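You operate a simulated robot arm through the tools that you are given. There is no shell and no other tool.

You run a simulated robot arm. Do the job below in one go: nothing can be reset, and whatever is moved stays where it is left.

JOB
Start a balancer run at HI and halt it before the reading shows.
Fine: then brake on and speed back to LO.

The check looks at the end state, three seconds after you hand in, the way a careful person would. Anything else that was tipped, shoved, dropped, spilled or broken makes it a failure.

ROBOT AND FRAMES
A 6-joint arm with a four-finger gripper, fixed in place. Base frame: the origin is on the floor under the middle of its stand, x ahead of it, y to its left, z up. Readings come in m, degrees, newtons and seconds.
With the tool pointing down near the work surface it reaches from about 0.64 to 0.7 m from the base axis. Its first joint turns from -166.0 to 166.0 degrees. Payload 3.43 kg.
The tool frame sits at the grasp point between the pads (the TCP): z along the fingers, y along the line on which they close. The tips reach 0.03 m beyond it. The gripper opens to 0.12 m; its body begins 0.085 m behind the TCP.
Orientation is that of the tool frame in the base frame, as a unit quaternion [x, y, z, w]. With the fingers straight down and closing along the base's y, the tool's x points along the base's -x, its y along +y and its z along -z.

CONTROLS
- The arm moves only by the tool send_rows. Its argument "steps" is a list that holds one entry, the list of rows, each a list of 7 numbers: the gripper command, from -1 (fully open) to 1 (shut), values between in proportion, then the shift along the base's x, y, z in m, then the turn, a rotation vector about the base's x, y, z in degrees. In form: [[[grip, tx, ty, tz, ax, ay, az], ...]]. A call has 1 to 20 rows; each row shifts and turns the commanded pose from where the row before left it. Rows are played at 5 a second. More than 0.05 m and 8.6 degrees between two rows, or a gripper value outside its range, and nothing of the call is played. Where a pose cannot be reached the arm comes as near as it can. A force on the tool above 90 N (or 10 N above the force at the start of the call, whichever is more), or a blocked arm, ends the call early, and 0.2 s more pass. The fingers move at their own pace (about 0.1362 m/s each) and stop on an object; they squeeze with about 38 N. The grip force told is the motor's: it shows also when the fingers shut on nothing. Time passes only in rows, and 0.2 s behind the last, so rows that do not move let the fingers close. It gives the time, the measured TCP pose, the force on the tool (base axes), the opening and the grip force at its end, in the units of the frame above (readings bear some noise), with the torque about the TCP (base axes, N m) and any sound that the robot's microphone picked up.
- Cameras (640 x 400 px; columns grow to the right, rows downward): "scene" is fixed at [0.2198, -0.6497, 1.4535]; the picture's right is [0.77, 0.64, 0.00], its down [0.62, -0.74, -0.27] and it looks along [-0.17, 0.20, -0.96] (base axes); focal length 231 px, centre (320, 200). "wrist" rides on the gripper at [0.071, -0.017, -0.121] in the tool frame; the picture's right is [0.23, 0.97, 0.00], its down [-0.81, 0.19, -0.55] and it looks along [-0.54, 0.13, 0.83] (tool axes); focal length 275 px, centre (320, 200). There is no depth. A picture from a camera that has moved, and an enlarged one, comes with that camera's place and axes in the base frame and with its lens.
- grab_frame(camera): a new picture of that camera. No time passes.
- lift_body(by): moves the trunk up (or, below 0, down) by that many m; the arm rides with it, the base frame stays. It gives what a move gives, with no picture.
- close_up(camera, box): a new picture of the part [left, top, right, bottom] of that camera's present view, enlarged. No time passes.
- sign_off(): hands the job in; it is judged then, once.

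Places have to be worked out from the pictures, the camera data and where the tool is seen. Open the gripper and draw the arm clear of the work before you hand the job in, unless the task says otherwise.

The tools are called after "Request:" as name(argument=value, ...) on one line, values as JSON. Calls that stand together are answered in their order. send_rows: Moves the arm, as the interface text tells. Its arguments: {"type":"object","properties":{"steps":{"type":"array"}},"required":["steps"]} The other tools are called the same way: lift_body (by) moves the trunk up or down; grab_frame (camera) takes a picture; close_up (camera, box) takes an enlarged picture of a part of a camera's view; sign_off () hands the job in.

At the start:

```text
time: 0.0
tool_pos: [0.1685, -0.4994, 1.1683]
tcp_rot: [0.001, 1.0, 0.0, 0.0]
force: [0.4, -0.9, 0.1]
moment: [-0.02, 0.01, 0.0]
grip_width: 0.1202
finger_force: 0.0
trunk travel left (down, up): [-0.225, 0.315]
```

scene: 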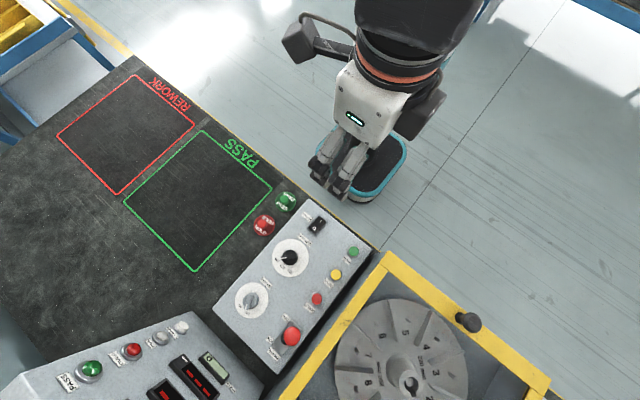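
wrist: 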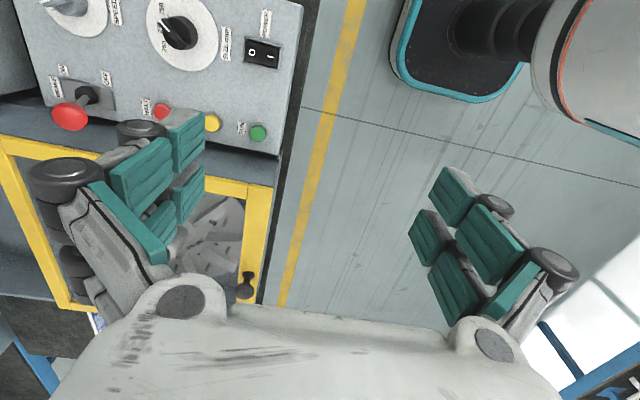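

I start by looking closely at the control panel and the balancer from both cameras, before moving anything.

Request:
close_up(camera="scene", box=[200, 180, 390, 380])

Request:
close_up(camera="scene", box=[20, 300, 280, 400])

Request:
close_up(camera="wrist", box=[0, 0, 320, 200])

Request:
close_up(camera="scene", box=[280, 240, 560, 400])

```text
2.00 times, centred on (295, 280) of scene
camera zoom: at [0.2198, -0.6497, 1.4535], right [0.77, 0.64, 0.0], down [0.62, -0.74, -0.27], along [-0.17, 0.2, -0.96], focal length 462 px, centre (370, 40)
```

zoom: 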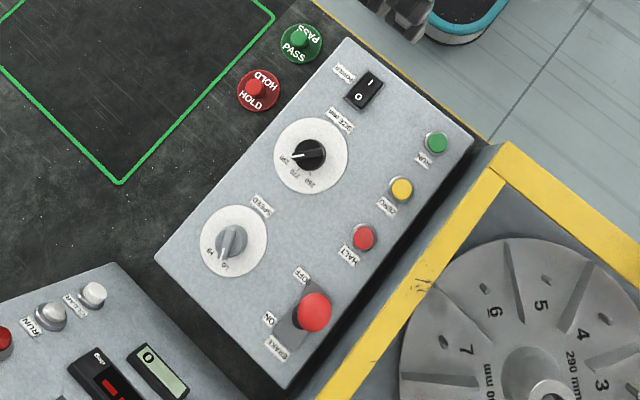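

```text
2.46 times, centred on (150, 350) of scene
camera zoom: at [0.2198, -0.6497, 1.4535], right [0.77, 0.64, 0.0], down [0.62, -0.74, -0.27], along [-0.17, 0.2, -0.96], focal length 569 px, centre (738, -169)
```

zoom: 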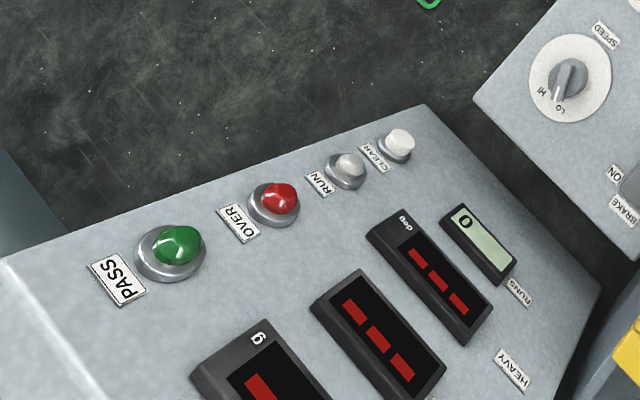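

```text
2.00 times, centred on (160, 100) of wrist
camera zoom: at [0.0975, -0.5163, 1.2883], right [-0.23, 0.97, 0.0], down [0.81, 0.19, 0.55], along [0.54, 0.13, -0.83], focal length 551 px, centre (640, 400)
```

zoom: 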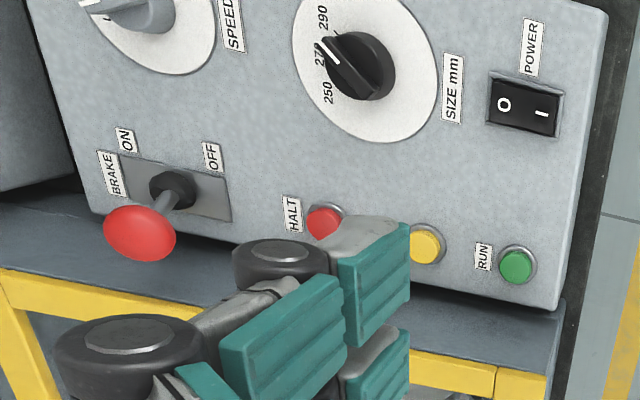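

```text
2.29 times, centred on (420, 320) of scene
camera zoom: at [0.2198, -0.6497, 1.4535], right [0.77, 0.64, 0.0], down [0.62, -0.74, -0.27], along [-0.17, 0.2, -0.96], focal length 528 px, centre (91, -74)
```

zoom: 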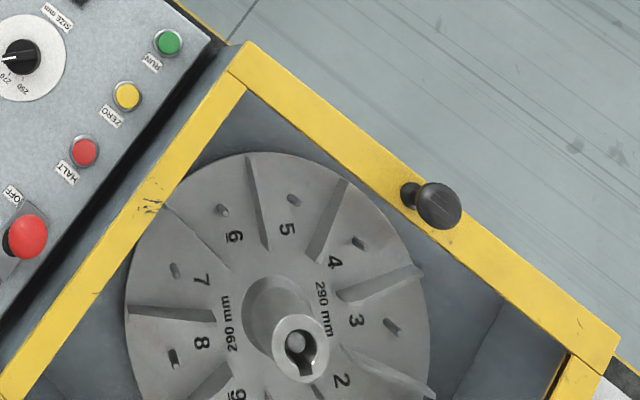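

The panel seems to lie at z≈0.88. The buttons run along x≈0.26 (RUN, ZERO, HALT, brake) and the power switch and dials along x≈0.15. Before planning I zoom in on each control's present setting and on the guard.

Request:
close_up(camera="scene", box=[225, 270, 275, 320])

Request:
close_up(camera="scene", box=[265, 205, 335, 285])

Request:
close_up(camera="scene", box=[255, 300, 325, 380])

Request:
close_up(camera="wrist", box=[0, 0, 160, 140])

Request:
close_up(camera="wrist", box=[140, 0, 300, 100])

Request:
close_up(camera="scene", box=[140, 310, 240, 400])

```text
8.00 times, centred on (250, 295) of scene
camera zoom: at [0.2198, -0.6497, 1.4535], right [0.77, 0.64, 0.0], down [0.62, -0.74, -0.27], along [-0.17, 0.2, -0.96], focal length 1849 px, centre (880, -560)
```

zoom: 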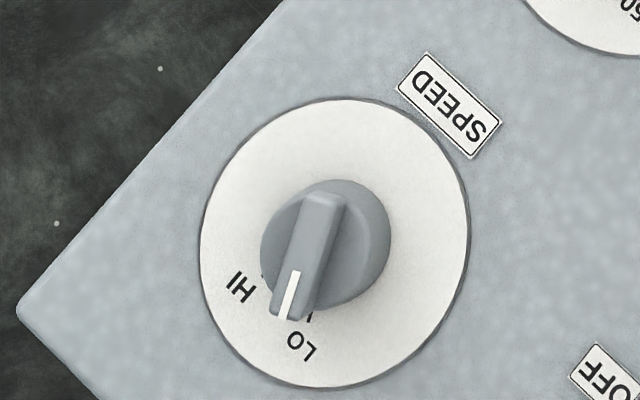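

```text
5.00 times, centred on (300, 245) of scene
camera zoom: at [0.2198, -0.6497, 1.4535], right [0.77, 0.64, 0.0], down [0.62, -0.74, -0.27], along [-0.17, 0.2, -0.96], focal length 1156 px, centre (420, -25)
```

zoom: 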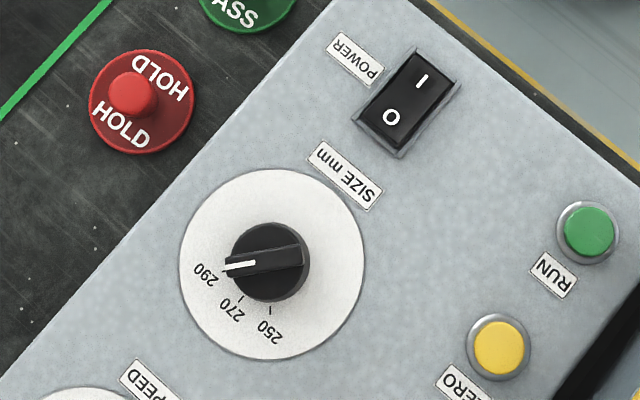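

```text
5.00 times, centred on (290, 340) of scene
camera zoom: at [0.2198, -0.6497, 1.4535], right [0.77, 0.64, 0.0], down [0.62, -0.74, -0.27], along [-0.17, 0.2, -0.96], focal length 1156 px, centre (470, -500)
```

zoom: 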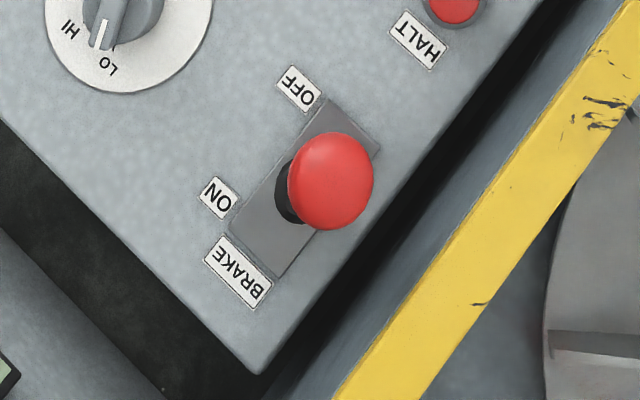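

```text
2.86 times, centred on (80, 70) of wrist
camera zoom: at [0.0975, -0.5163, 1.2883], right [-0.23, 0.97, 0.0], down [0.81, 0.19, 0.55], along [0.54, 0.13, -0.83], focal length 786 px, centre (1006, 571)
```

zoom: 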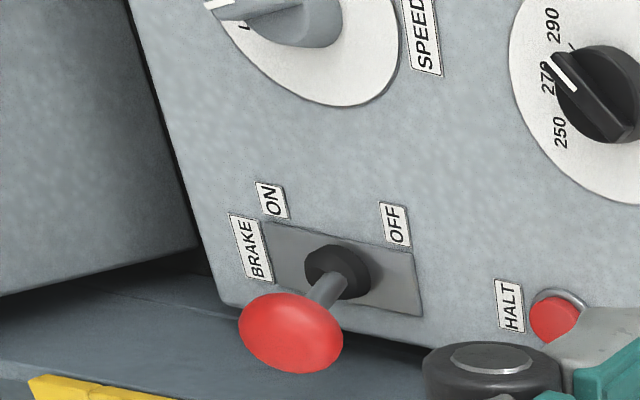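

```text
4.00 times, centred on (220, 50) of wrist
camera zoom: at [0.0975, -0.5163, 1.2883], right [-0.23, 0.97, 0.0], down [0.81, 0.19, 0.55], along [0.54, 0.13, -0.83], focal length 1101 px, centre (720, 800)
```

zoom: 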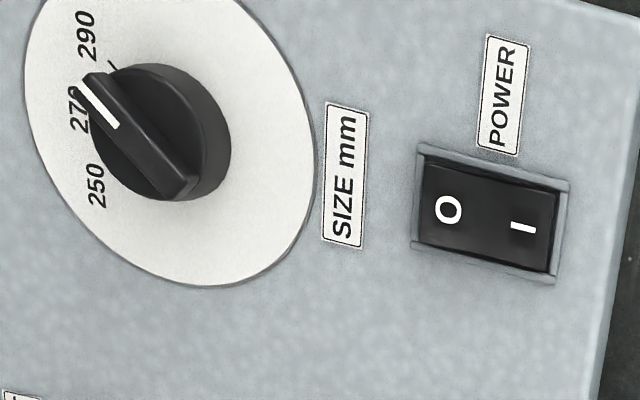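

```text
4.44 times, centred on (190, 355) of scene
camera zoom: at [0.2198, -0.6497, 1.4535], right [0.77, 0.64, 0.0], down [0.62, -0.74, -0.27], along [-0.17, 0.2, -0.96], focal length 1027 px, centre (898, -489)
```

zoom: 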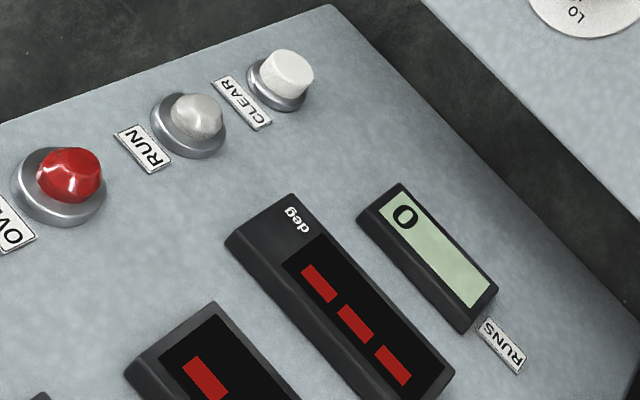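

The scene view shows SIZE at 290, which matches the rotor marking, SPEED at LO and the brake lever leaning to OFF. The displays are lit, and the guard frame looks flat and closed. I move over the panel at a safe height with the tool turned about −67° to check reach and get a nearer view.

Request:
send_rows(steps=[[[-1, -0.002, -0.03, -0.008, 0, 0, -8.4], [-1, -0.002, -0.03, -0.008, 0, 0, -8.4], [-1, -0.002, -0.03, -0.008, 0, 0, -8.4], [-1, -0.002, -0.03, -0.008, 0, 0, -8.4], [-1, -0.002, -0.03, -0.008, 0, 0, -8.4], [-1, -0.002, -0.03, -0.008, 0, 0, -8.4], [-1, -0.002, -0.03, -0.008, 0, 0, -8.4], [-1, -0.002, -0.03, -0.008, 0, 0, -8.4]]])

Request:
grab_frame(camera="wrist")

Request:
grab_frame(camera="scene")

```text
time: 1.8
tool_pos: [0.1523, -0.7406, 1.1035]
tcp_rot: [0.555, 0.832, -0.001, 0.0]
force: [0.3, 0.2, -0.4]
moment: [0.01, -0.02, -0.01]
grip_width: 0.1201
finger_force: 0.0
trunk travel left (down, up): [-0.225, 0.315]
```

```text
taken
camera wrist: at [0.1087, -0.6815, 1.2245], right [0.81, 0.59, 0.0], down [0.49, -0.67, 0.55], along [0.32, -0.45, -0.83], focal length 275 px, centre (320, 200)
```

wrist: 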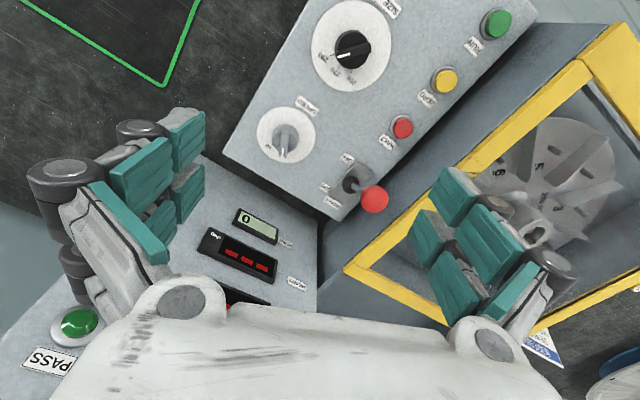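

```text
taken
```

scene: 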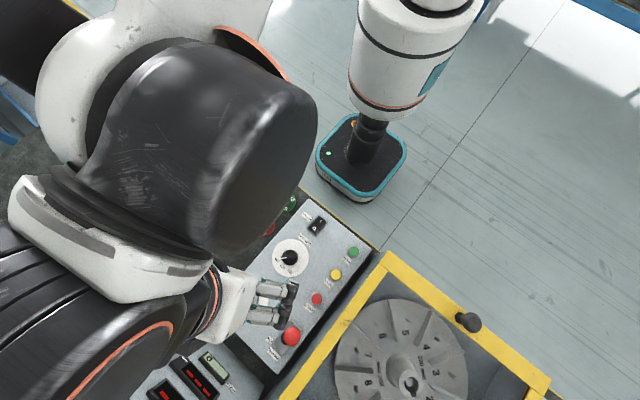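

The arm reaches r≈0.75 here without trouble. I zoom in on this view to pin down the controls and check the guard, brake and speed knob.

Request:
close_up(camera="wrist", box=[220, 80, 420, 220])

Request:
close_up(camera="wrist", box=[280, 0, 540, 120])

Request:
close_up(camera="wrist", box=[180, 180, 340, 320])

Request:
close_up(camera="wrist", box=[340, 20, 640, 340])

Request:
close_up(camera="scene", box=[220, 180, 380, 370])

```text
2.86 times, centred on (320, 150) of wrist
camera zoom: at [0.1087, -0.6815, 1.2245], right [0.81, 0.59, 0.0], down [0.49, -0.67, 0.55], along [0.32, -0.45, -0.83], focal length 786 px, centre (320, 343)
```

zoom: 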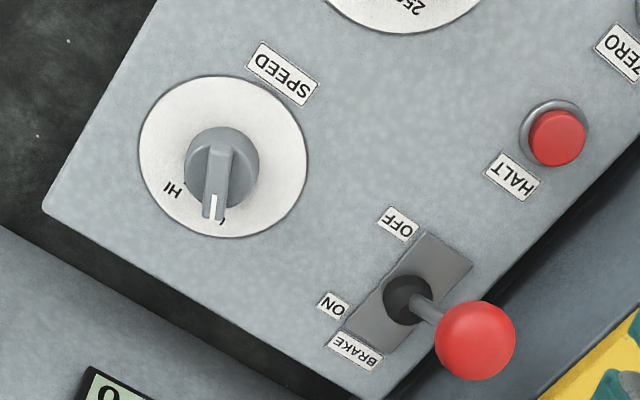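

```text
2.46 times, centred on (410, 60) of wrist
camera zoom: at [0.1087, -0.6815, 1.2245], right [0.81, 0.59, 0.0], down [0.49, -0.67, 0.55], along [0.32, -0.45, -0.83], focal length 678 px, centre (98, 545)
```

zoom: 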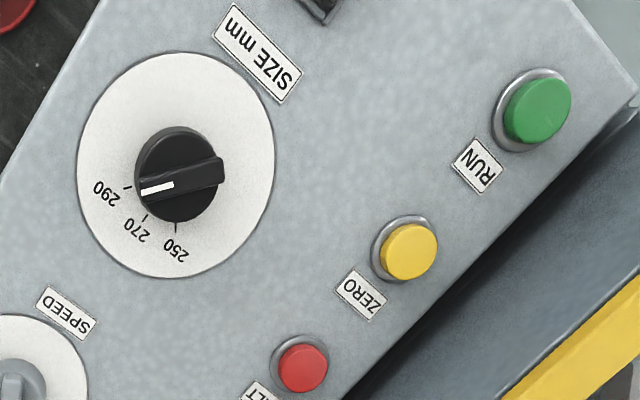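

```text
2.86 times, centred on (260, 250) of wrist
camera zoom: at [0.1087, -0.6815, 1.2245], right [0.81, 0.59, 0.0], down [0.49, -0.67, 0.55], along [0.32, -0.45, -0.83], focal length 786 px, centre (491, 57)
```

zoom: 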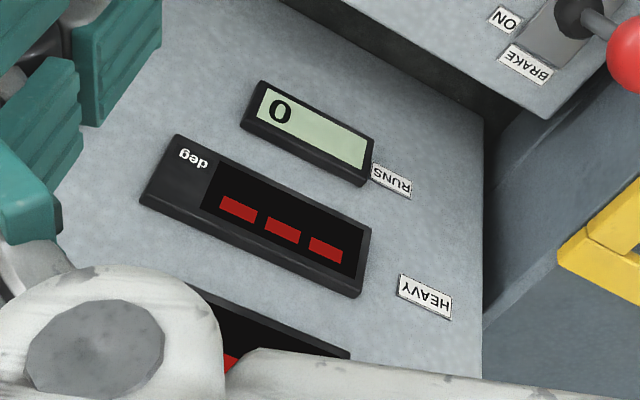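

```text
1.25 times, centred on (490, 180) of wrist
camera zoom: at [0.1087, -0.6815, 1.2245], right [0.81, 0.59, 0.0], down [0.49, -0.67, 0.55], along [0.32, -0.45, -0.83], focal length 344 px, centre (108, 225)
```

zoom: 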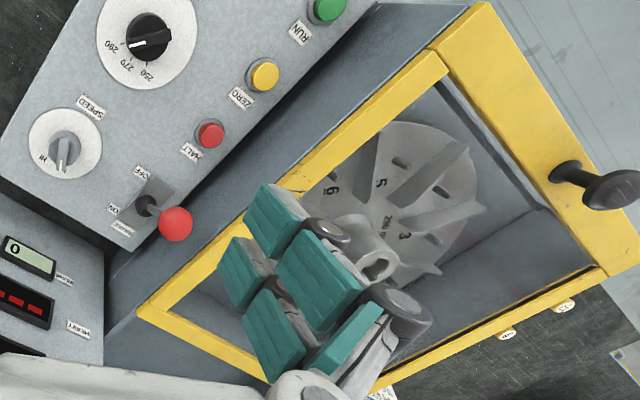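

```text
2.11 times, centred on (300, 275) of scene
camera zoom: at [0.2198, -0.6497, 1.4535], right [0.77, 0.64, 0.0], down [0.62, -0.74, -0.27], along [-0.17, 0.2, -0.96], focal length 487 px, centre (362, 42)
```

zoom: 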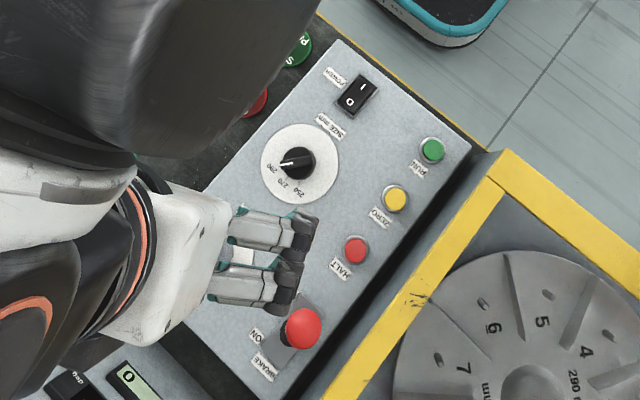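

Positions from the two views: SPEED knob axis [0.150, −0.812], top z≈0.908, pointer at about −65° (LO), with HI at about −115°. RUN is [0.263, −0.576, 0.885], HALT [0.262, −0.713, 0.885], and the brake ball [0.262, −0.785, 0.962] is leaning to OFF. I go above the SPEED knob with a narrower opening, lined up across the pointer bar.

Request:
send_rows(steps=[[[-0.167, 0, -0.024, -0.02, 0, 0, 1.2], [-0.167, 0, -0.024, -0.02, 0, 0, 1.2], [-0.167, -0.002, -0.024, -0.02, 0, 0, 0], [-0.167, 0, 0, -0.03, 0, 0, 0], [-0.167, 0, 0, 0, 0, 0, 0], [-0.167, 0, 0, 0, 0, 0, 0]]])

Request:
grab_frame(camera="wrist")

Request:
grab_frame(camera="scene")

```text
time: 3.2
tool_pos: [0.1518, -0.8111, 1.0139]
tcp_rot: [0.536, 0.844, -0.001, -0.001]
force: [-0.7, 0.6, -0.3]
moment: [-0.03, -0.01, 0.02]
grip_width: 0.0698
finger_force: 0.0
trunk travel left (down, up): [-0.225, 0.315]
```

```text
taken
camera wrist: at [0.1057, -0.7534, 1.1346], right [0.78, 0.62, 0.0], down [0.52, -0.65, 0.55], along [0.34, -0.43, -0.83], focal length 275 px, centre (320, 200)
```

wrist: 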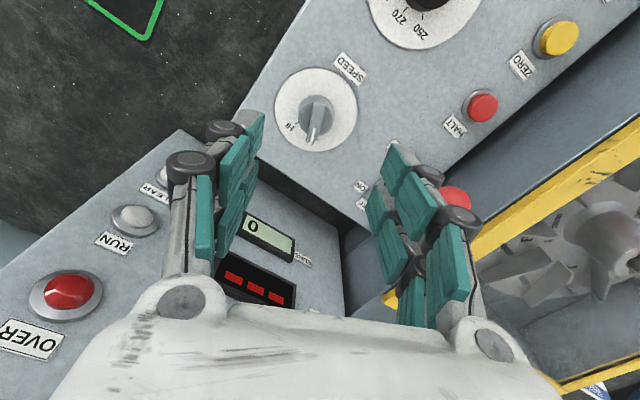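

```text
taken
```

scene: 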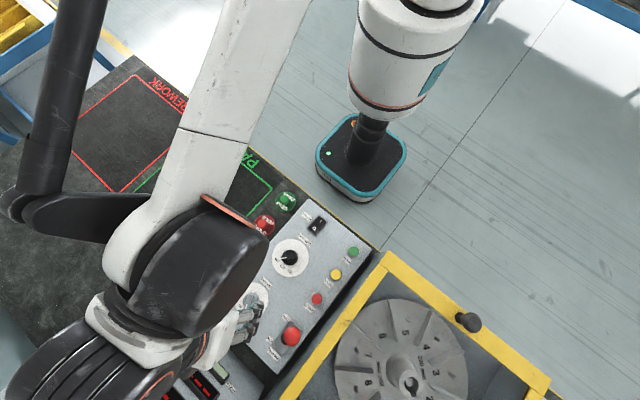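

The arm holds position well above the knob. I zoom in to fine-check the alignment before descending.

Request:
close_up(camera="wrist", box=[260, 50, 420, 150])

Request:
close_up(camera="wrist", box=[160, 100, 480, 300])

Request:
close_up(camera="scene", box=[210, 270, 310, 350])

```text
4.00 times, centred on (340, 100) of wrist
camera zoom: at [0.1057, -0.7534, 1.1346], right [0.78, 0.62, 0.0], down [0.52, -0.65, 0.55], along [0.34, -0.43, -0.83], focal length 1101 px, centre (240, 600)
```

zoom: 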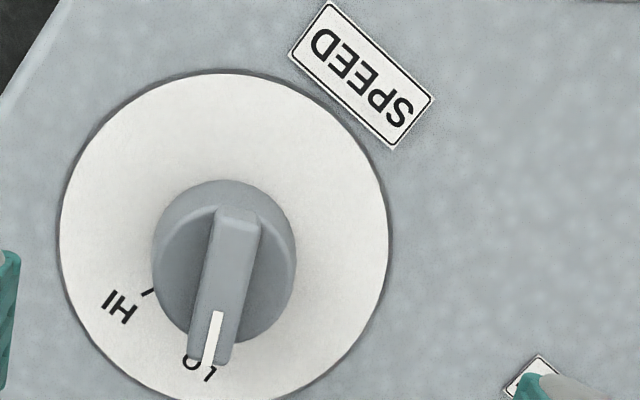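

```text
2.00 times, centred on (320, 200) of wrist
camera zoom: at [0.1057, -0.7534, 1.1346], right [0.78, 0.62, 0.0], down [0.52, -0.65, 0.55], along [0.34, -0.43, -0.83], focal length 551 px, centre (320, 200)
```

zoom: 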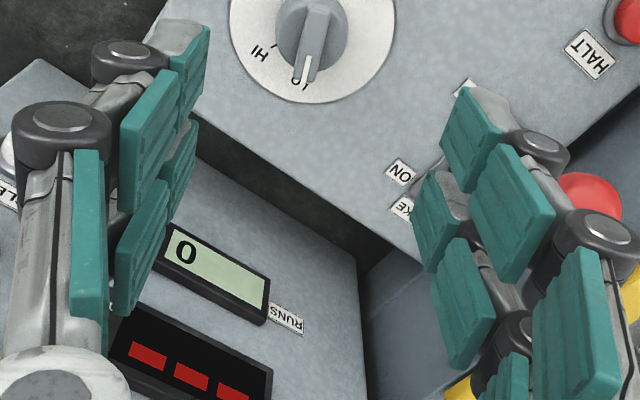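

```text
5.00 times, centred on (260, 310) of scene
camera zoom: at [0.2198, -0.6497, 1.4535], right [0.77, 0.64, 0.0], down [0.62, -0.74, -0.27], along [-0.17, 0.2, -0.96], focal length 1156 px, centre (620, -350)
```

zoom: 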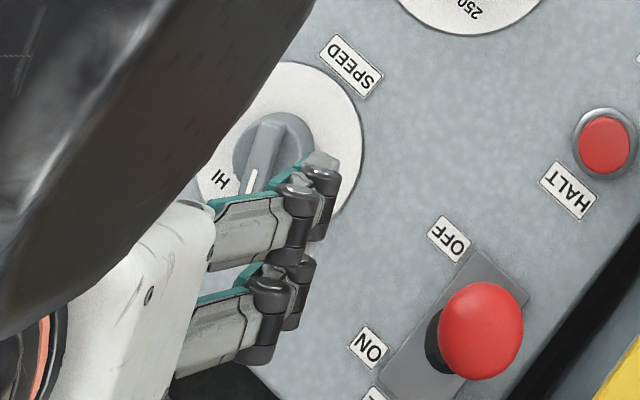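

The knob axis measures about [0.1495, −0.8125], with the bar perpendicular to the closing line within a degree. I descend in steps until the tips straddle the knob bar, with the gripper still open.

Request:
send_rows(steps=[[[-0.167, -0.002, -0.0015, -0.03, 0, 0, 0.5], [-0.167, 0, 0, -0.03, 0, 0, 0], [-0.167, 0, 0, -0.02, 0, 0, 0], [-0.167, 0, 0, -0.014, 0, 0, 0], [-0.167, 0, 0, 0, 0, 0, 0]]])

Request:
grab_frame(camera="wrist")

Request:
close_up(camera="scene", box=[210, 270, 310, 350])

```text
time: 4.4
tool_pos: [0.1488, -0.8121, 0.9218]
tcp_rot: [0.532, 0.847, 0.001, 0.001]
force: [-0.2, 0.1, -0.6]
moment: [-0.02, 0.0, -0.01]
grip_width: 0.07
finger_force: 0.0
trunk travel left (down, up): [-0.225, 0.315]
```

```text
taken
camera wrist: at [0.1038, -0.7554, 1.0418], right [0.78, 0.63, 0.0], down [0.52, -0.65, 0.55], along [0.35, -0.43, -0.83], focal length 275 px, centre (320, 200)
```

wrist: 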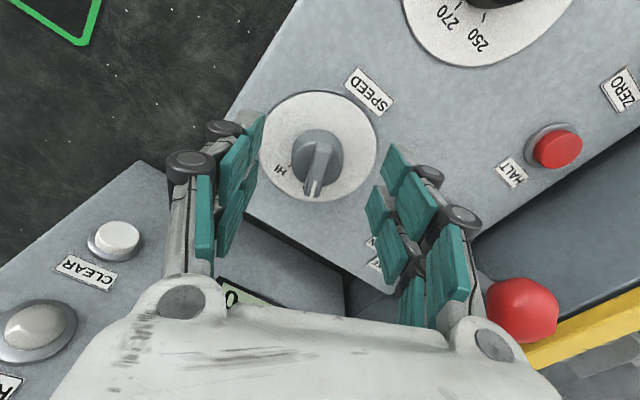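

```text
5.00 times, centred on (260, 310) of scene
camera zoom: at [0.2198, -0.6497, 1.4535], right [0.77, 0.64, 0.0], down [0.62, -0.74, -0.27], along [-0.17, 0.2, -0.96], focal length 1156 px, centre (620, -350)
```

zoom: 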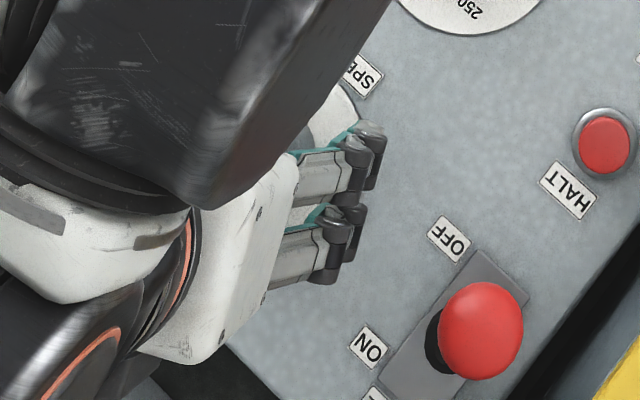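

The knob sits midway between the pads, with the tips a bit below the bar's top. I lower 4 mm more and close on the bar.

Request:
send_rows(steps=[[[-0.167, 0, 0, -0.004, 0, 0, 0], [0.3, 0, 0, 0, 0, 0, 0], [0.6, 0, 0, 0, 0, 0, 0], [1, 0, 0, 0, 0, 0, 0], [1, 0, 0, 0, 0, 0, 0]]])

Request:
grab_frame(camera="wrist")

```text
time: 5.6
tool_pos: [0.1484, -0.8125, 0.9168]
tcp_rot: [0.533, 0.846, 0.0, 0.0]
force: [-4.6, -4.0, 1.2]
moment: [-0.49, -0.02, -0.02]
grip_width: 0.0307
finger_force: 44.8
trunk travel left (down, up): [-0.225, 0.315]
```

```text
taken
camera wrist: at [0.1027, -0.7555, 1.0376], right [0.78, 0.63, 0.0], down [0.52, -0.65, 0.55], along [0.35, -0.43, -0.83], focal length 275 px, centre (320, 200)
```

wrist: 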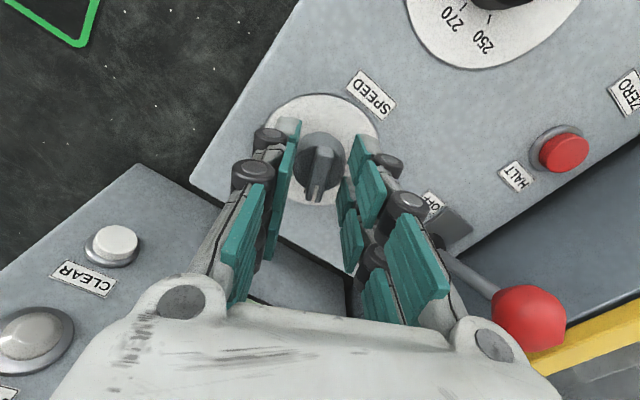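

The fingers stopped at 31 mm, so they hold the round skirt rather than the bar. I open slightly, rise 9 mm and re-close to get a positive hold on the bar itself.

Request:
send_rows(steps=[[[0.2, 0, 0, 0, 0, 0, 0], [0.2, 0, 0, 0.009, 0, 0, 0], [0.2, 0, 0, 0, 0, 0, 0], [0.6, 0, 0, 0, 0, 0, 0], [1, 0, 0, 0, 0, 0, 0], [1, 0, 0, 0, 0, 0, 0]]])

Request:
grab_frame(camera="wrist")

```text
time: 7.0
tool_pos: [0.148, -0.8114, 0.9255]
tcp_rot: [0.533, 0.846, 0.0, 0.0]
force: [-2.3, -1.4, -0.6]
moment: [-0.22, -0.01, -0.41]
grip_width: 0.0099
finger_force: 43.6
trunk travel left (down, up): [-0.225, 0.315]
```

```text
taken
camera wrist: at [0.103, -0.7563, 1.0462], right [0.78, 0.63, 0.0], down [0.52, -0.65, 0.55], along [0.35, -0.43, -0.83], focal length 275 px, centre (320, 200)
```

wrist: 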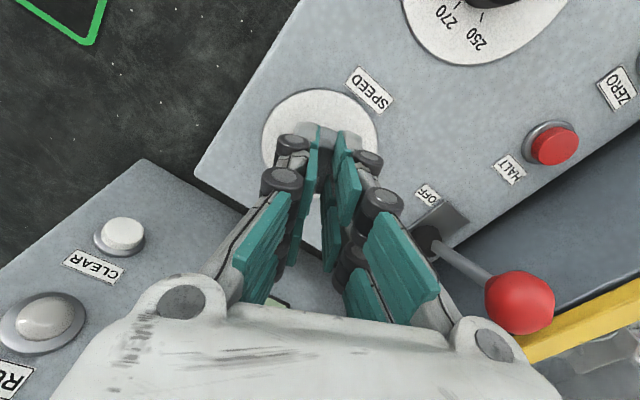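

The pads now hold the 10 mm bar. I turn it clockwise (−z) about 46° toward HI and read the torque.

Request:
send_rows(steps=[[[1, 0, 0, 0, 0, 0, -7.7], [1, 0, 0, 0, 0, 0, -7.7], [1, 0, 0, 0, 0, 0, -7.7], [1, 0, 0, 0, 0, 0, -7.7], [1, 0, 0, 0, 0, 0, -7.7], [1, 0, 0, 0, 0, 0, -7.7], [1, 0, 0, 0, 0, 0, 0]]])

Request:
grab_frame(camera="wrist")

Request:
close_up(camera="scene", box=[210, 260, 310, 350])

```text
time: 8.6
tool_pos: [0.1511, -0.8121, 0.9246]
tcp_rot: [0.822, 0.569, 0.001, 0.001]
force: [12.2, -18.8, 20.2]
moment: [0.31, -0.65, 0.04]
grip_width: 0.0101
finger_force: 43.9
trunk travel left (down, up): [-0.225, 0.315]
```

```text
taken
camera wrist: at [0.16, -0.7402, 1.046], right [0.99, -0.13, 0.0], down [-0.11, -0.83, 0.55], along [-0.07, -0.55, -0.83], focal length 275 px, centre (320, 200)
```

wrist: 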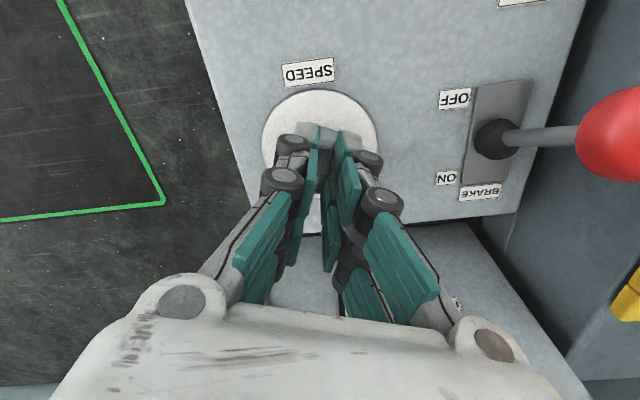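

```text
4.44 times, centred on (260, 305) of scene
camera zoom: at [0.2198, -0.6497, 1.4535], right [0.77, 0.64, 0.0], down [0.62, -0.74, -0.27], along [-0.17, 0.2, -0.96], focal length 1027 px, centre (587, -267)
```

zoom: 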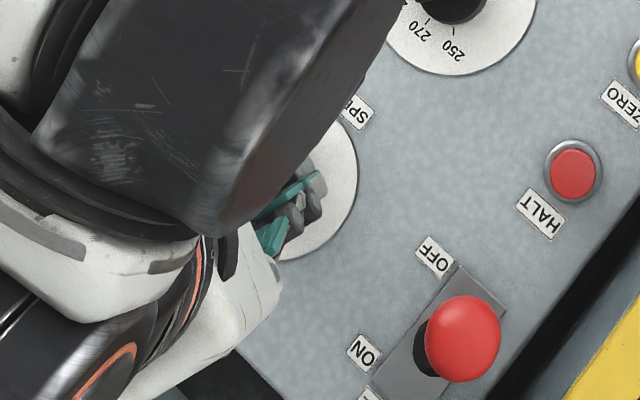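

The bar now points to about −111° with hardly any resisting torque. I add 3° and release, opening only part way so the neighbours stay clear, then rise for a look.

Request:
send_rows(steps=[[[1, 0, 0, 0, 0, 0, -3], [1, 0, 0, 0, 0, 0, 0], [0.5, 0, 0, 0, 0, 0, 0], [0.2, 0, 0, 0, 0, 0, 0], [0.2, 0, 0, 0.03, 0, 0, 0], [0.2, 0, 0.0, 0.04, 0, 0, 0], [0.2, 0, 0.02, 0.04, 0, 0, 0]]])

Request:
grab_frame(camera="wrist")

Request:
close_up(camera="wrist", box=[240, 40, 400, 140])

```text
time: 10.2
tool_pos: [0.1466, -0.7918, 1.034]
tcp_rot: [0.836, 0.548, 0.0, 0.0]
force: [-0.7, 0.2, 0.0]
moment: [-0.02, -0.03, 0.01]
grip_width: 0.0479
finger_force: 0.1
trunk travel left (down, up): [-0.225, 0.315]
```

```text
taken
camera wrist: at [0.1597, -0.7204, 1.1556], right [0.98, -0.18, 0.0], down [-0.15, -0.82, 0.55], along [-0.1, -0.54, -0.83], focal length 275 px, centre (320, 200)
```

wrist: 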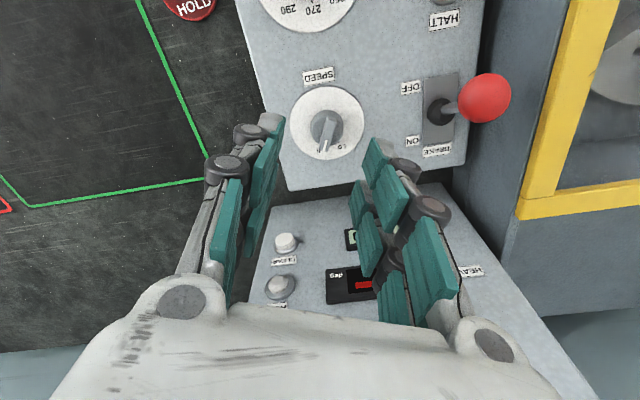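

```text
4.00 times, centred on (320, 90) of wrist
camera zoom: at [0.1597, -0.7204, 1.1556], right [0.98, -0.18, 0.0], down [-0.15, -0.82, 0.55], along [-0.1, -0.54, -0.83], focal length 1101 px, centre (320, 640)
```

zoom: 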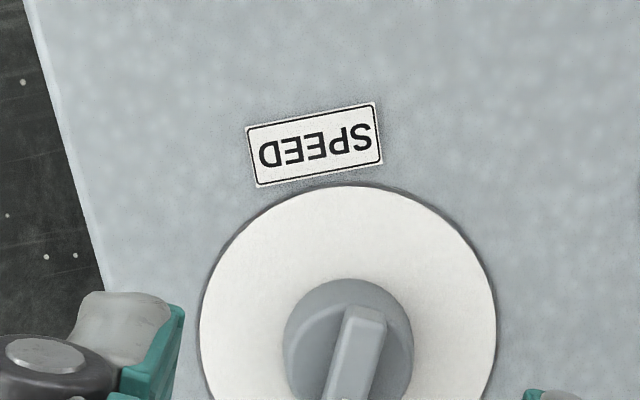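

I check the pointer against the HI mark.

Request:
close_up(camera="wrist", box=[285, 85, 365, 165])

Request:
close_up(camera="scene", box=[210, 260, 310, 350])

```text
5.00 times, centred on (325, 125) of wrist
camera zoom: at [0.1597, -0.7204, 1.1556], right [0.98, -0.18, 0.0], down [-0.15, -0.82, 0.55], along [-0.1, -0.54, -0.83], focal length 1376 px, centre (295, 575)
```

zoom: 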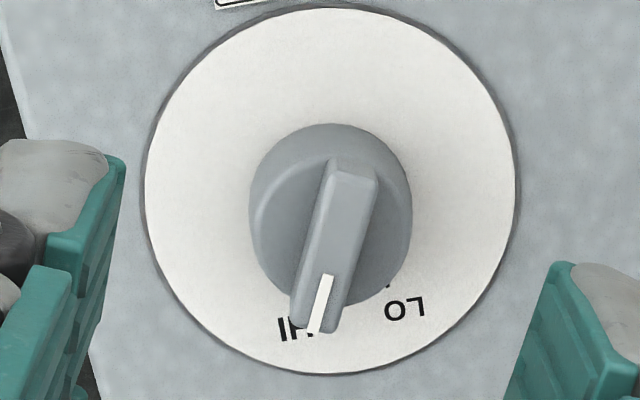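

```text
4.44 times, centred on (260, 305) of scene
camera zoom: at [0.2198, -0.6497, 1.4535], right [0.77, 0.64, 0.0], down [0.62, -0.74, -0.27], along [-0.17, 0.2, -0.96], focal length 1027 px, centre (587, -267)
```

zoom: 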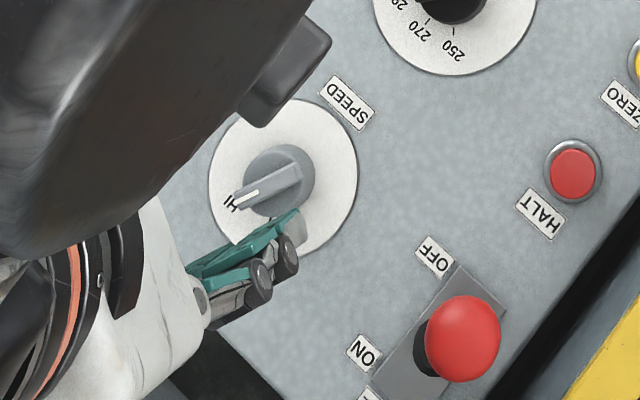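

SPEED is at HI. Next I shut the gripper and carry it high over the panel to above RUN, with the tool's closing line along base x.

Request:
send_rows(steps=[[[0.5, 0, 0, 0.026, 0, 0, 0], [1, 0.0194, 0.036, 0, 0, 0, 3.9], [1, 0.0194, 0.036, 0, 0, 0, 3.9], [1, 0.0194, 0.036, 0, 0, 0, 3.9], [1, 0.0194, 0.036, 0, 0, 0, 3.9], [1, 0.0194, 0.036, 0, 0, 0, 3.9], [1, 0.0194, 0.036, 0, 0, 0, 3.9], [1, 0, 0, -0.03, 0, 0, 0], [1, 0, 0, -0.03, 0, 0, 0], [1, 0, 0, 0, 0, 0, 0]]])

Request:
grab_frame(camera="wrist")

Request:
grab_frame(camera="scene")

```text
time: 12.4
tool_pos: [0.2642, -0.5776, 0.9996]
tcp_rot: [0.708, 0.706, 0.0, 0.001]
force: [-0.6, -0.3, -0.2]
moment: [-0.02, 0.0, 0.02]
grip_width: 0.0002
finger_force: 32.9
trunk travel left (down, up): [-0.225, 0.315]
```

```text
taken
camera wrist: at [0.2484, -0.5061, 1.1203], right [0.97, 0.23, 0.0], down [0.19, -0.81, 0.55], along [0.13, -0.54, -0.83], focal length 275 px, centre (320, 200)
```

wrist: 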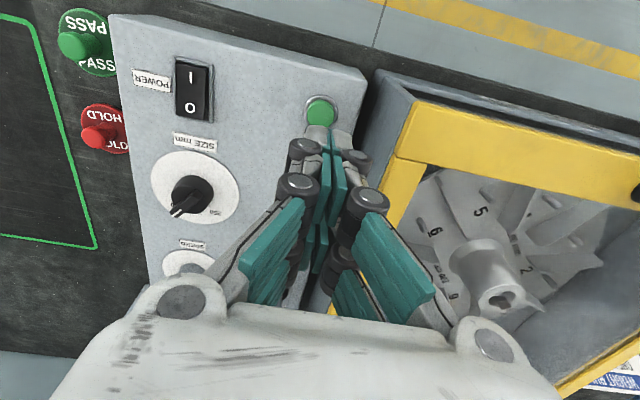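

```text
taken
```

scene: 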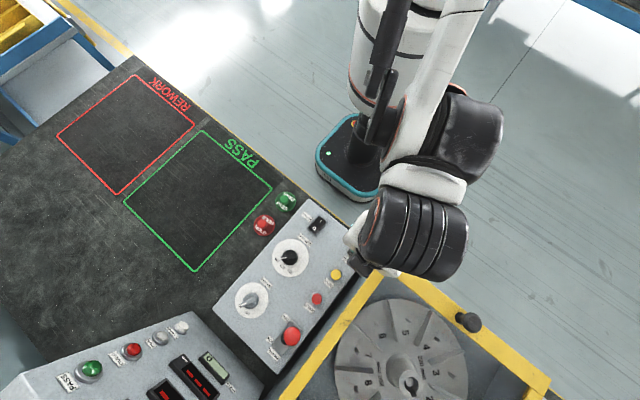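

I'm 115 mm above RUN with the fingers shut. I zoom in to fix the RUN button's place relative to the tips, and look at the power rocker and the display.

Request:
close_up(camera="wrist", box=[280, 70, 380, 170])

Request:
close_up(camera="wrist", box=[130, 40, 250, 130])

Request:
close_up(camera="scene", box=[300, 160, 500, 300])

Request:
close_up(camera="scene", box=[40, 280, 260, 400])

```text
4.00 times, centred on (330, 120) of wrist
camera zoom: at [0.2484, -0.5061, 1.1203], right [0.97, 0.23, 0.0], down [0.19, -0.81, 0.55], along [0.13, -0.54, -0.83], focal length 1101 px, centre (280, 520)
```

zoom: 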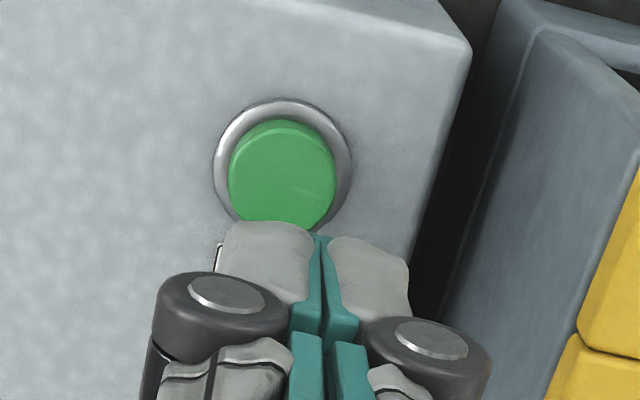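

```text
4.44 times, centred on (190, 85) of wrist
camera zoom: at [0.2484, -0.5061, 1.1203], right [0.97, 0.23, 0.0], down [0.19, -0.81, 0.55], along [0.13, -0.54, -0.83], focal length 1224 px, centre (898, 711)
```

zoom: 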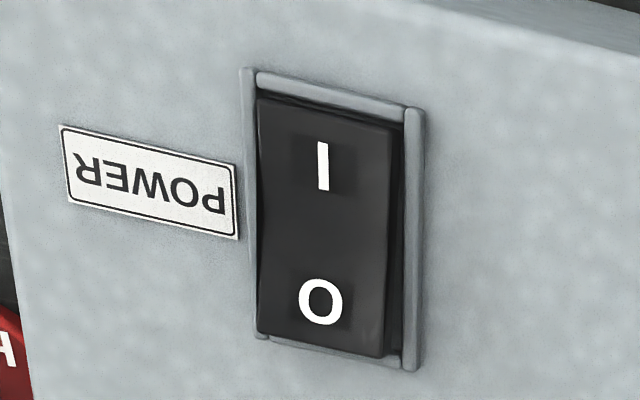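

```text
2.86 times, centred on (400, 230) of scene
camera zoom: at [0.2198, -0.6497, 1.4535], right [0.77, 0.64, 0.0], down [0.62, -0.74, -0.27], along [-0.17, 0.2, -0.96], focal length 660 px, centre (91, 114)
```

zoom: 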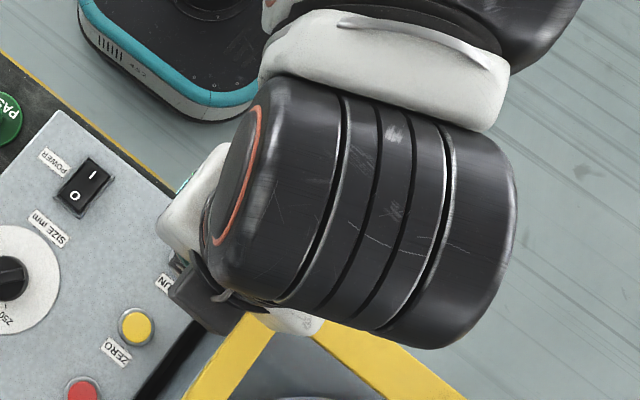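

```text
2.91 times, centred on (150, 340) of scene
camera zoom: at [0.2198, -0.6497, 1.4535], right [0.77, 0.64, 0.0], down [0.62, -0.74, -0.27], along [-0.17, 0.2, -0.96], focal length 672 px, centre (814, -207)
```

zoom: 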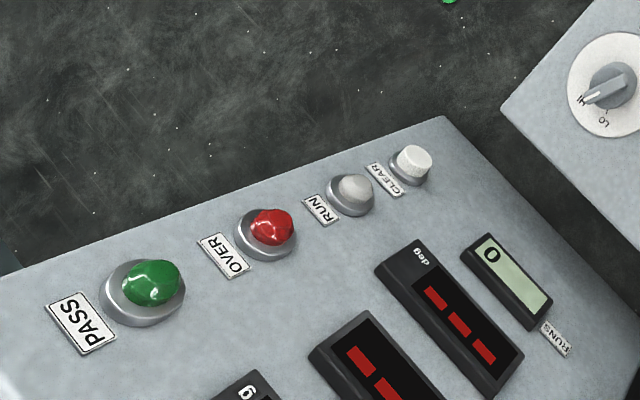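

The rocker's I end is pressed in, so power is on, and the displays still show dashes with RUNS at 0. RUN's centre is [0.2645, −0.5745]. The finger pairs sit at about ±14 mm along y, so I shift so that the front (+y) pair is over RUN and come down to about 15 mm above it.

Request:
send_rows(steps=[[[1, 0.0003, -0.011, -0.03, 0, 0, 0], [1, 0, 0, -0.03, 0, 0, 0], [1, 0, 0, -0.01, 0, 0, 0], [1, 0, 0, 0, 0, 0, 0]]])

Request:
close_up(camera="wrist", box=[270, 70, 390, 170])

Request:
grab_frame(camera="wrist")

Request:
close_up(camera="scene", box=[280, 160, 480, 320])

```text
time: 13.4
tool_pos: [0.2669, -0.5887, 0.9288]
tcp_rot: [0.708, 0.706, 0.0, 0.0]
force: [0.3, -0.5, -0.1]
moment: [0.01, 0.0, -0.01]
grip_width: 0.0
finger_force: 33.1
trunk travel left (down, up): [-0.225, 0.315]
```

```text
4.00 times, centred on (330, 120) of wrist
camera zoom: at [0.2499, -0.5174, 1.0503], right [0.97, 0.23, 0.0], down [0.19, -0.81, 0.55], along [0.13, -0.54, -0.83], focal length 1101 px, centre (280, 520)
```

zoom: 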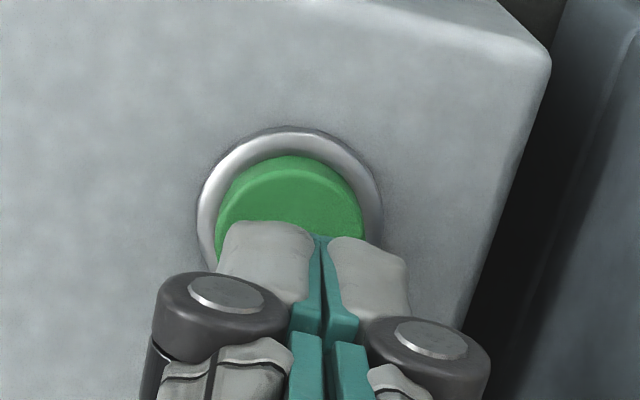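

```text
taken
camera wrist: at [0.2499, -0.5174, 1.0503], right [0.97, 0.23, 0.0], down [0.19, -0.81, 0.55], along [0.13, -0.54, -0.83], focal length 275 px, centre (320, 200)
```

wrist: 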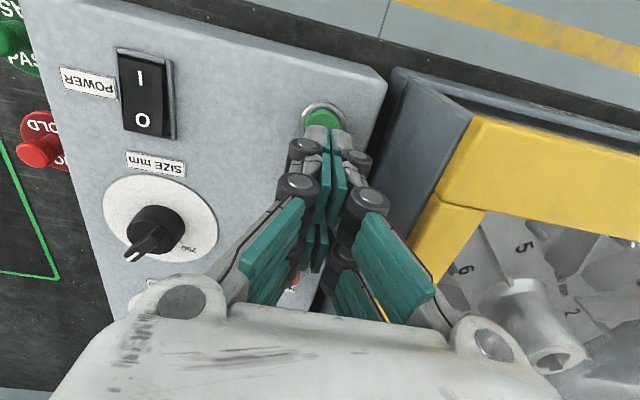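

```text
2.50 times, centred on (380, 240) of scene
camera zoom: at [0.2198, -0.6497, 1.4535], right [0.77, 0.64, 0.0], down [0.62, -0.74, -0.27], along [-0.17, 0.2, -0.96], focal length 578 px, centre (170, 100)
```

zoom: 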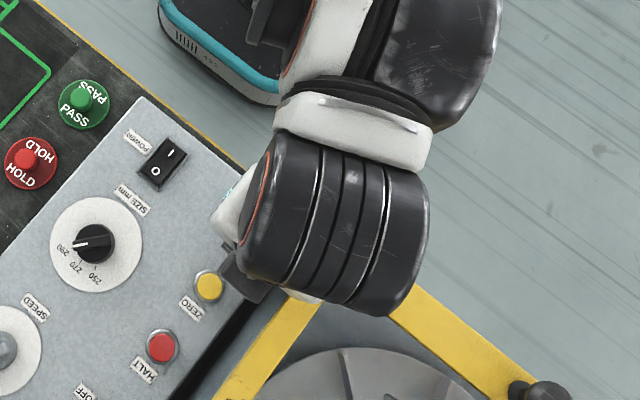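

The front pair is centred on RUN within about 2 mm, tips at z≈0.899. I lower in small steps to feel for the button, checking the reading and display after each.

Request:
send_rows(steps=[[[1, -0.001, 0, -0.006, 0, 0, 0], [1, 0, 0, -0.003, 0, 0, 0]]])

Request:
close_up(camera="scene", box=[40, 280, 260, 400])

```text
time: 14.0
tool_pos: [0.265, -0.588, 0.9213]
tcp_rot: [0.709, 0.706, 0.0, 0.0]
force: [0.4, 0.5, 0.1]
moment: [-0.01, -0.03, 0.03]
grip_width: 0.0001
finger_force: 33.2
trunk travel left (down, up): [-0.225, 0.315]
```

```text
2.91 times, centred on (150, 340) of scene
camera zoom: at [0.2198, -0.6497, 1.4535], right [0.77, 0.64, 0.0], down [0.62, -0.74, -0.27], along [-0.17, 0.2, -0.96], focal length 672 px, centre (814, -207)
```

zoom: 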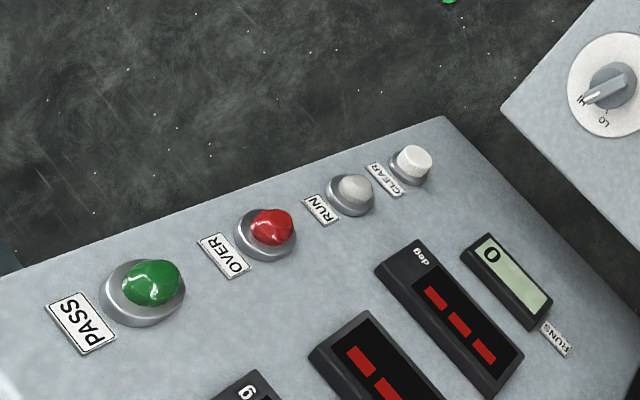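

No contact yet, with the tips at about 0.891. I go down further by 3 mm at a time.

Request:
send_rows(steps=[[[1, 0, 0, -0.003, 0, 0, 0]]])

Request:
close_up(camera="wrist", box=[270, 70, 390, 170])

Request:
close_up(camera="scene", box=[40, 280, 260, 400])

```text
time: 14.4
tool_pos: [0.2653, -0.5878, 0.9191]
tcp_rot: [0.708, 0.707, 0.001, 0.0]
force: [-0.1, 0.0, 0.4]
moment: [-0.02, 0.01, 0.03]
grip_width: 0.0
finger_force: 33.8
trunk travel left (down, up): [-0.225, 0.315]
```

```text
4.00 times, centred on (330, 120) of wrist
camera zoom: at [0.2486, -0.5164, 1.0392], right [0.97, 0.23, 0.0], down [0.19, -0.81, 0.55], along [0.13, -0.54, -0.83], focal length 1101 px, centre (280, 520)
```

zoom: 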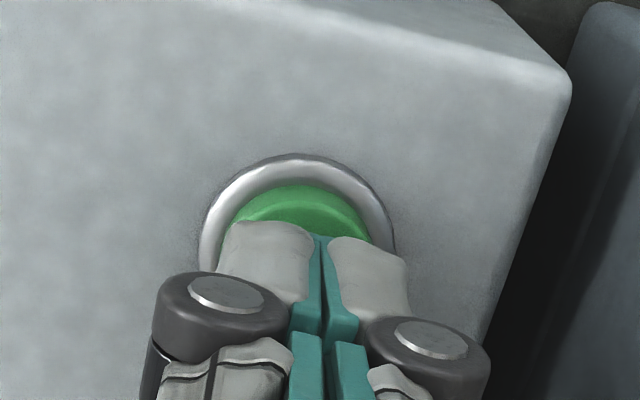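

```text
2.91 times, centred on (150, 340) of scene
camera zoom: at [0.2198, -0.6497, 1.4535], right [0.77, 0.64, 0.0], down [0.62, -0.74, -0.27], along [-0.17, 0.2, -0.96], focal length 672 px, centre (814, -207)
```

zoom: 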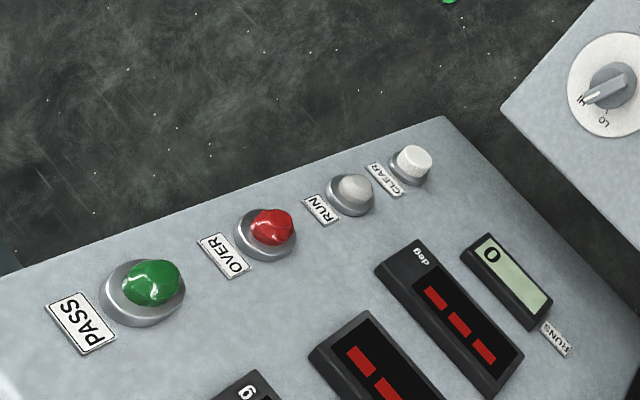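

Still free, with the tips at about 0.889. I continue by another 3 mm.

Request:
send_rows(steps=[[[1, 0, 0, -0.003, 0, 0, 0]]])

Request:
close_up(camera="scene", box=[40, 280, 260, 400])

```text
time: 14.8
tool_pos: [0.2655, -0.5883, 0.9149]
tcp_rot: [0.708, 0.707, -0.001, 0.0]
force: [-0.2, 1.0, -0.1]
moment: [-0.01, 0.01, 0.01]
grip_width: 0.0
finger_force: 32.8
trunk travel left (down, up): [-0.225, 0.315]
```

```text
2.91 times, centred on (150, 340) of scene
camera zoom: at [0.2198, -0.6497, 1.4535], right [0.77, 0.64, 0.0], down [0.62, -0.74, -0.27], along [-0.17, 0.2, -0.96], focal length 672 px, centre (814, -207)
```

zoom: 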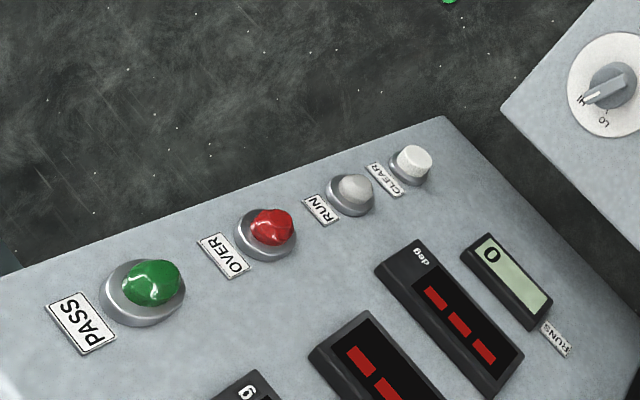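

Still no force, with the tips at about 0.885. Another 3 mm.

Request:
send_rows(steps=[[[1, 0, 0, -0.003, 0, 0, 0]]])

Request:
close_up(camera="wrist", box=[270, 70, 390, 170])

Request:
close_up(camera="scene", box=[40, 280, 260, 400])

```text
time: 15.2
tool_pos: [0.2647, -0.5892, 0.9131]
tcp_rot: [0.708, 0.706, 0.0, 0.0]
force: [-0.3, -0.5, 0.5]
moment: [-0.01, 0.04, 0.01]
grip_width: 0.0
finger_force: 33.5
trunk travel left (down, up): [-0.225, 0.315]
```

```text
4.00 times, centred on (330, 120) of wrist
camera zoom: at [0.2481, -0.5168, 1.0335], right [0.97, 0.23, 0.0], down [0.19, -0.81, 0.55], along [0.13, -0.54, -0.83], focal length 1101 px, centre (280, 520)
```

zoom: 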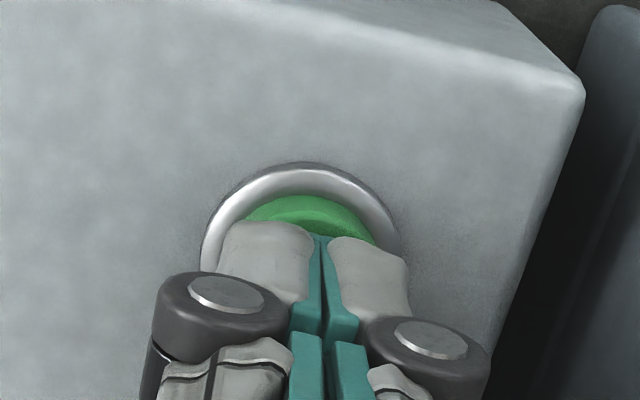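

```text
2.91 times, centred on (150, 340) of scene
camera zoom: at [0.2198, -0.6497, 1.4535], right [0.77, 0.64, 0.0], down [0.62, -0.74, -0.27], along [-0.17, 0.2, -0.96], focal length 672 px, centre (814, -207)
```

zoom: 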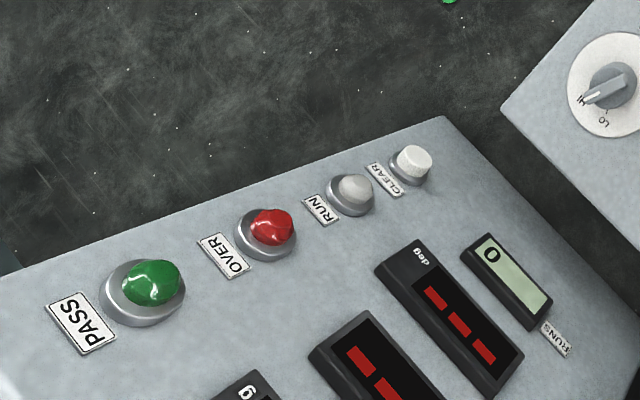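

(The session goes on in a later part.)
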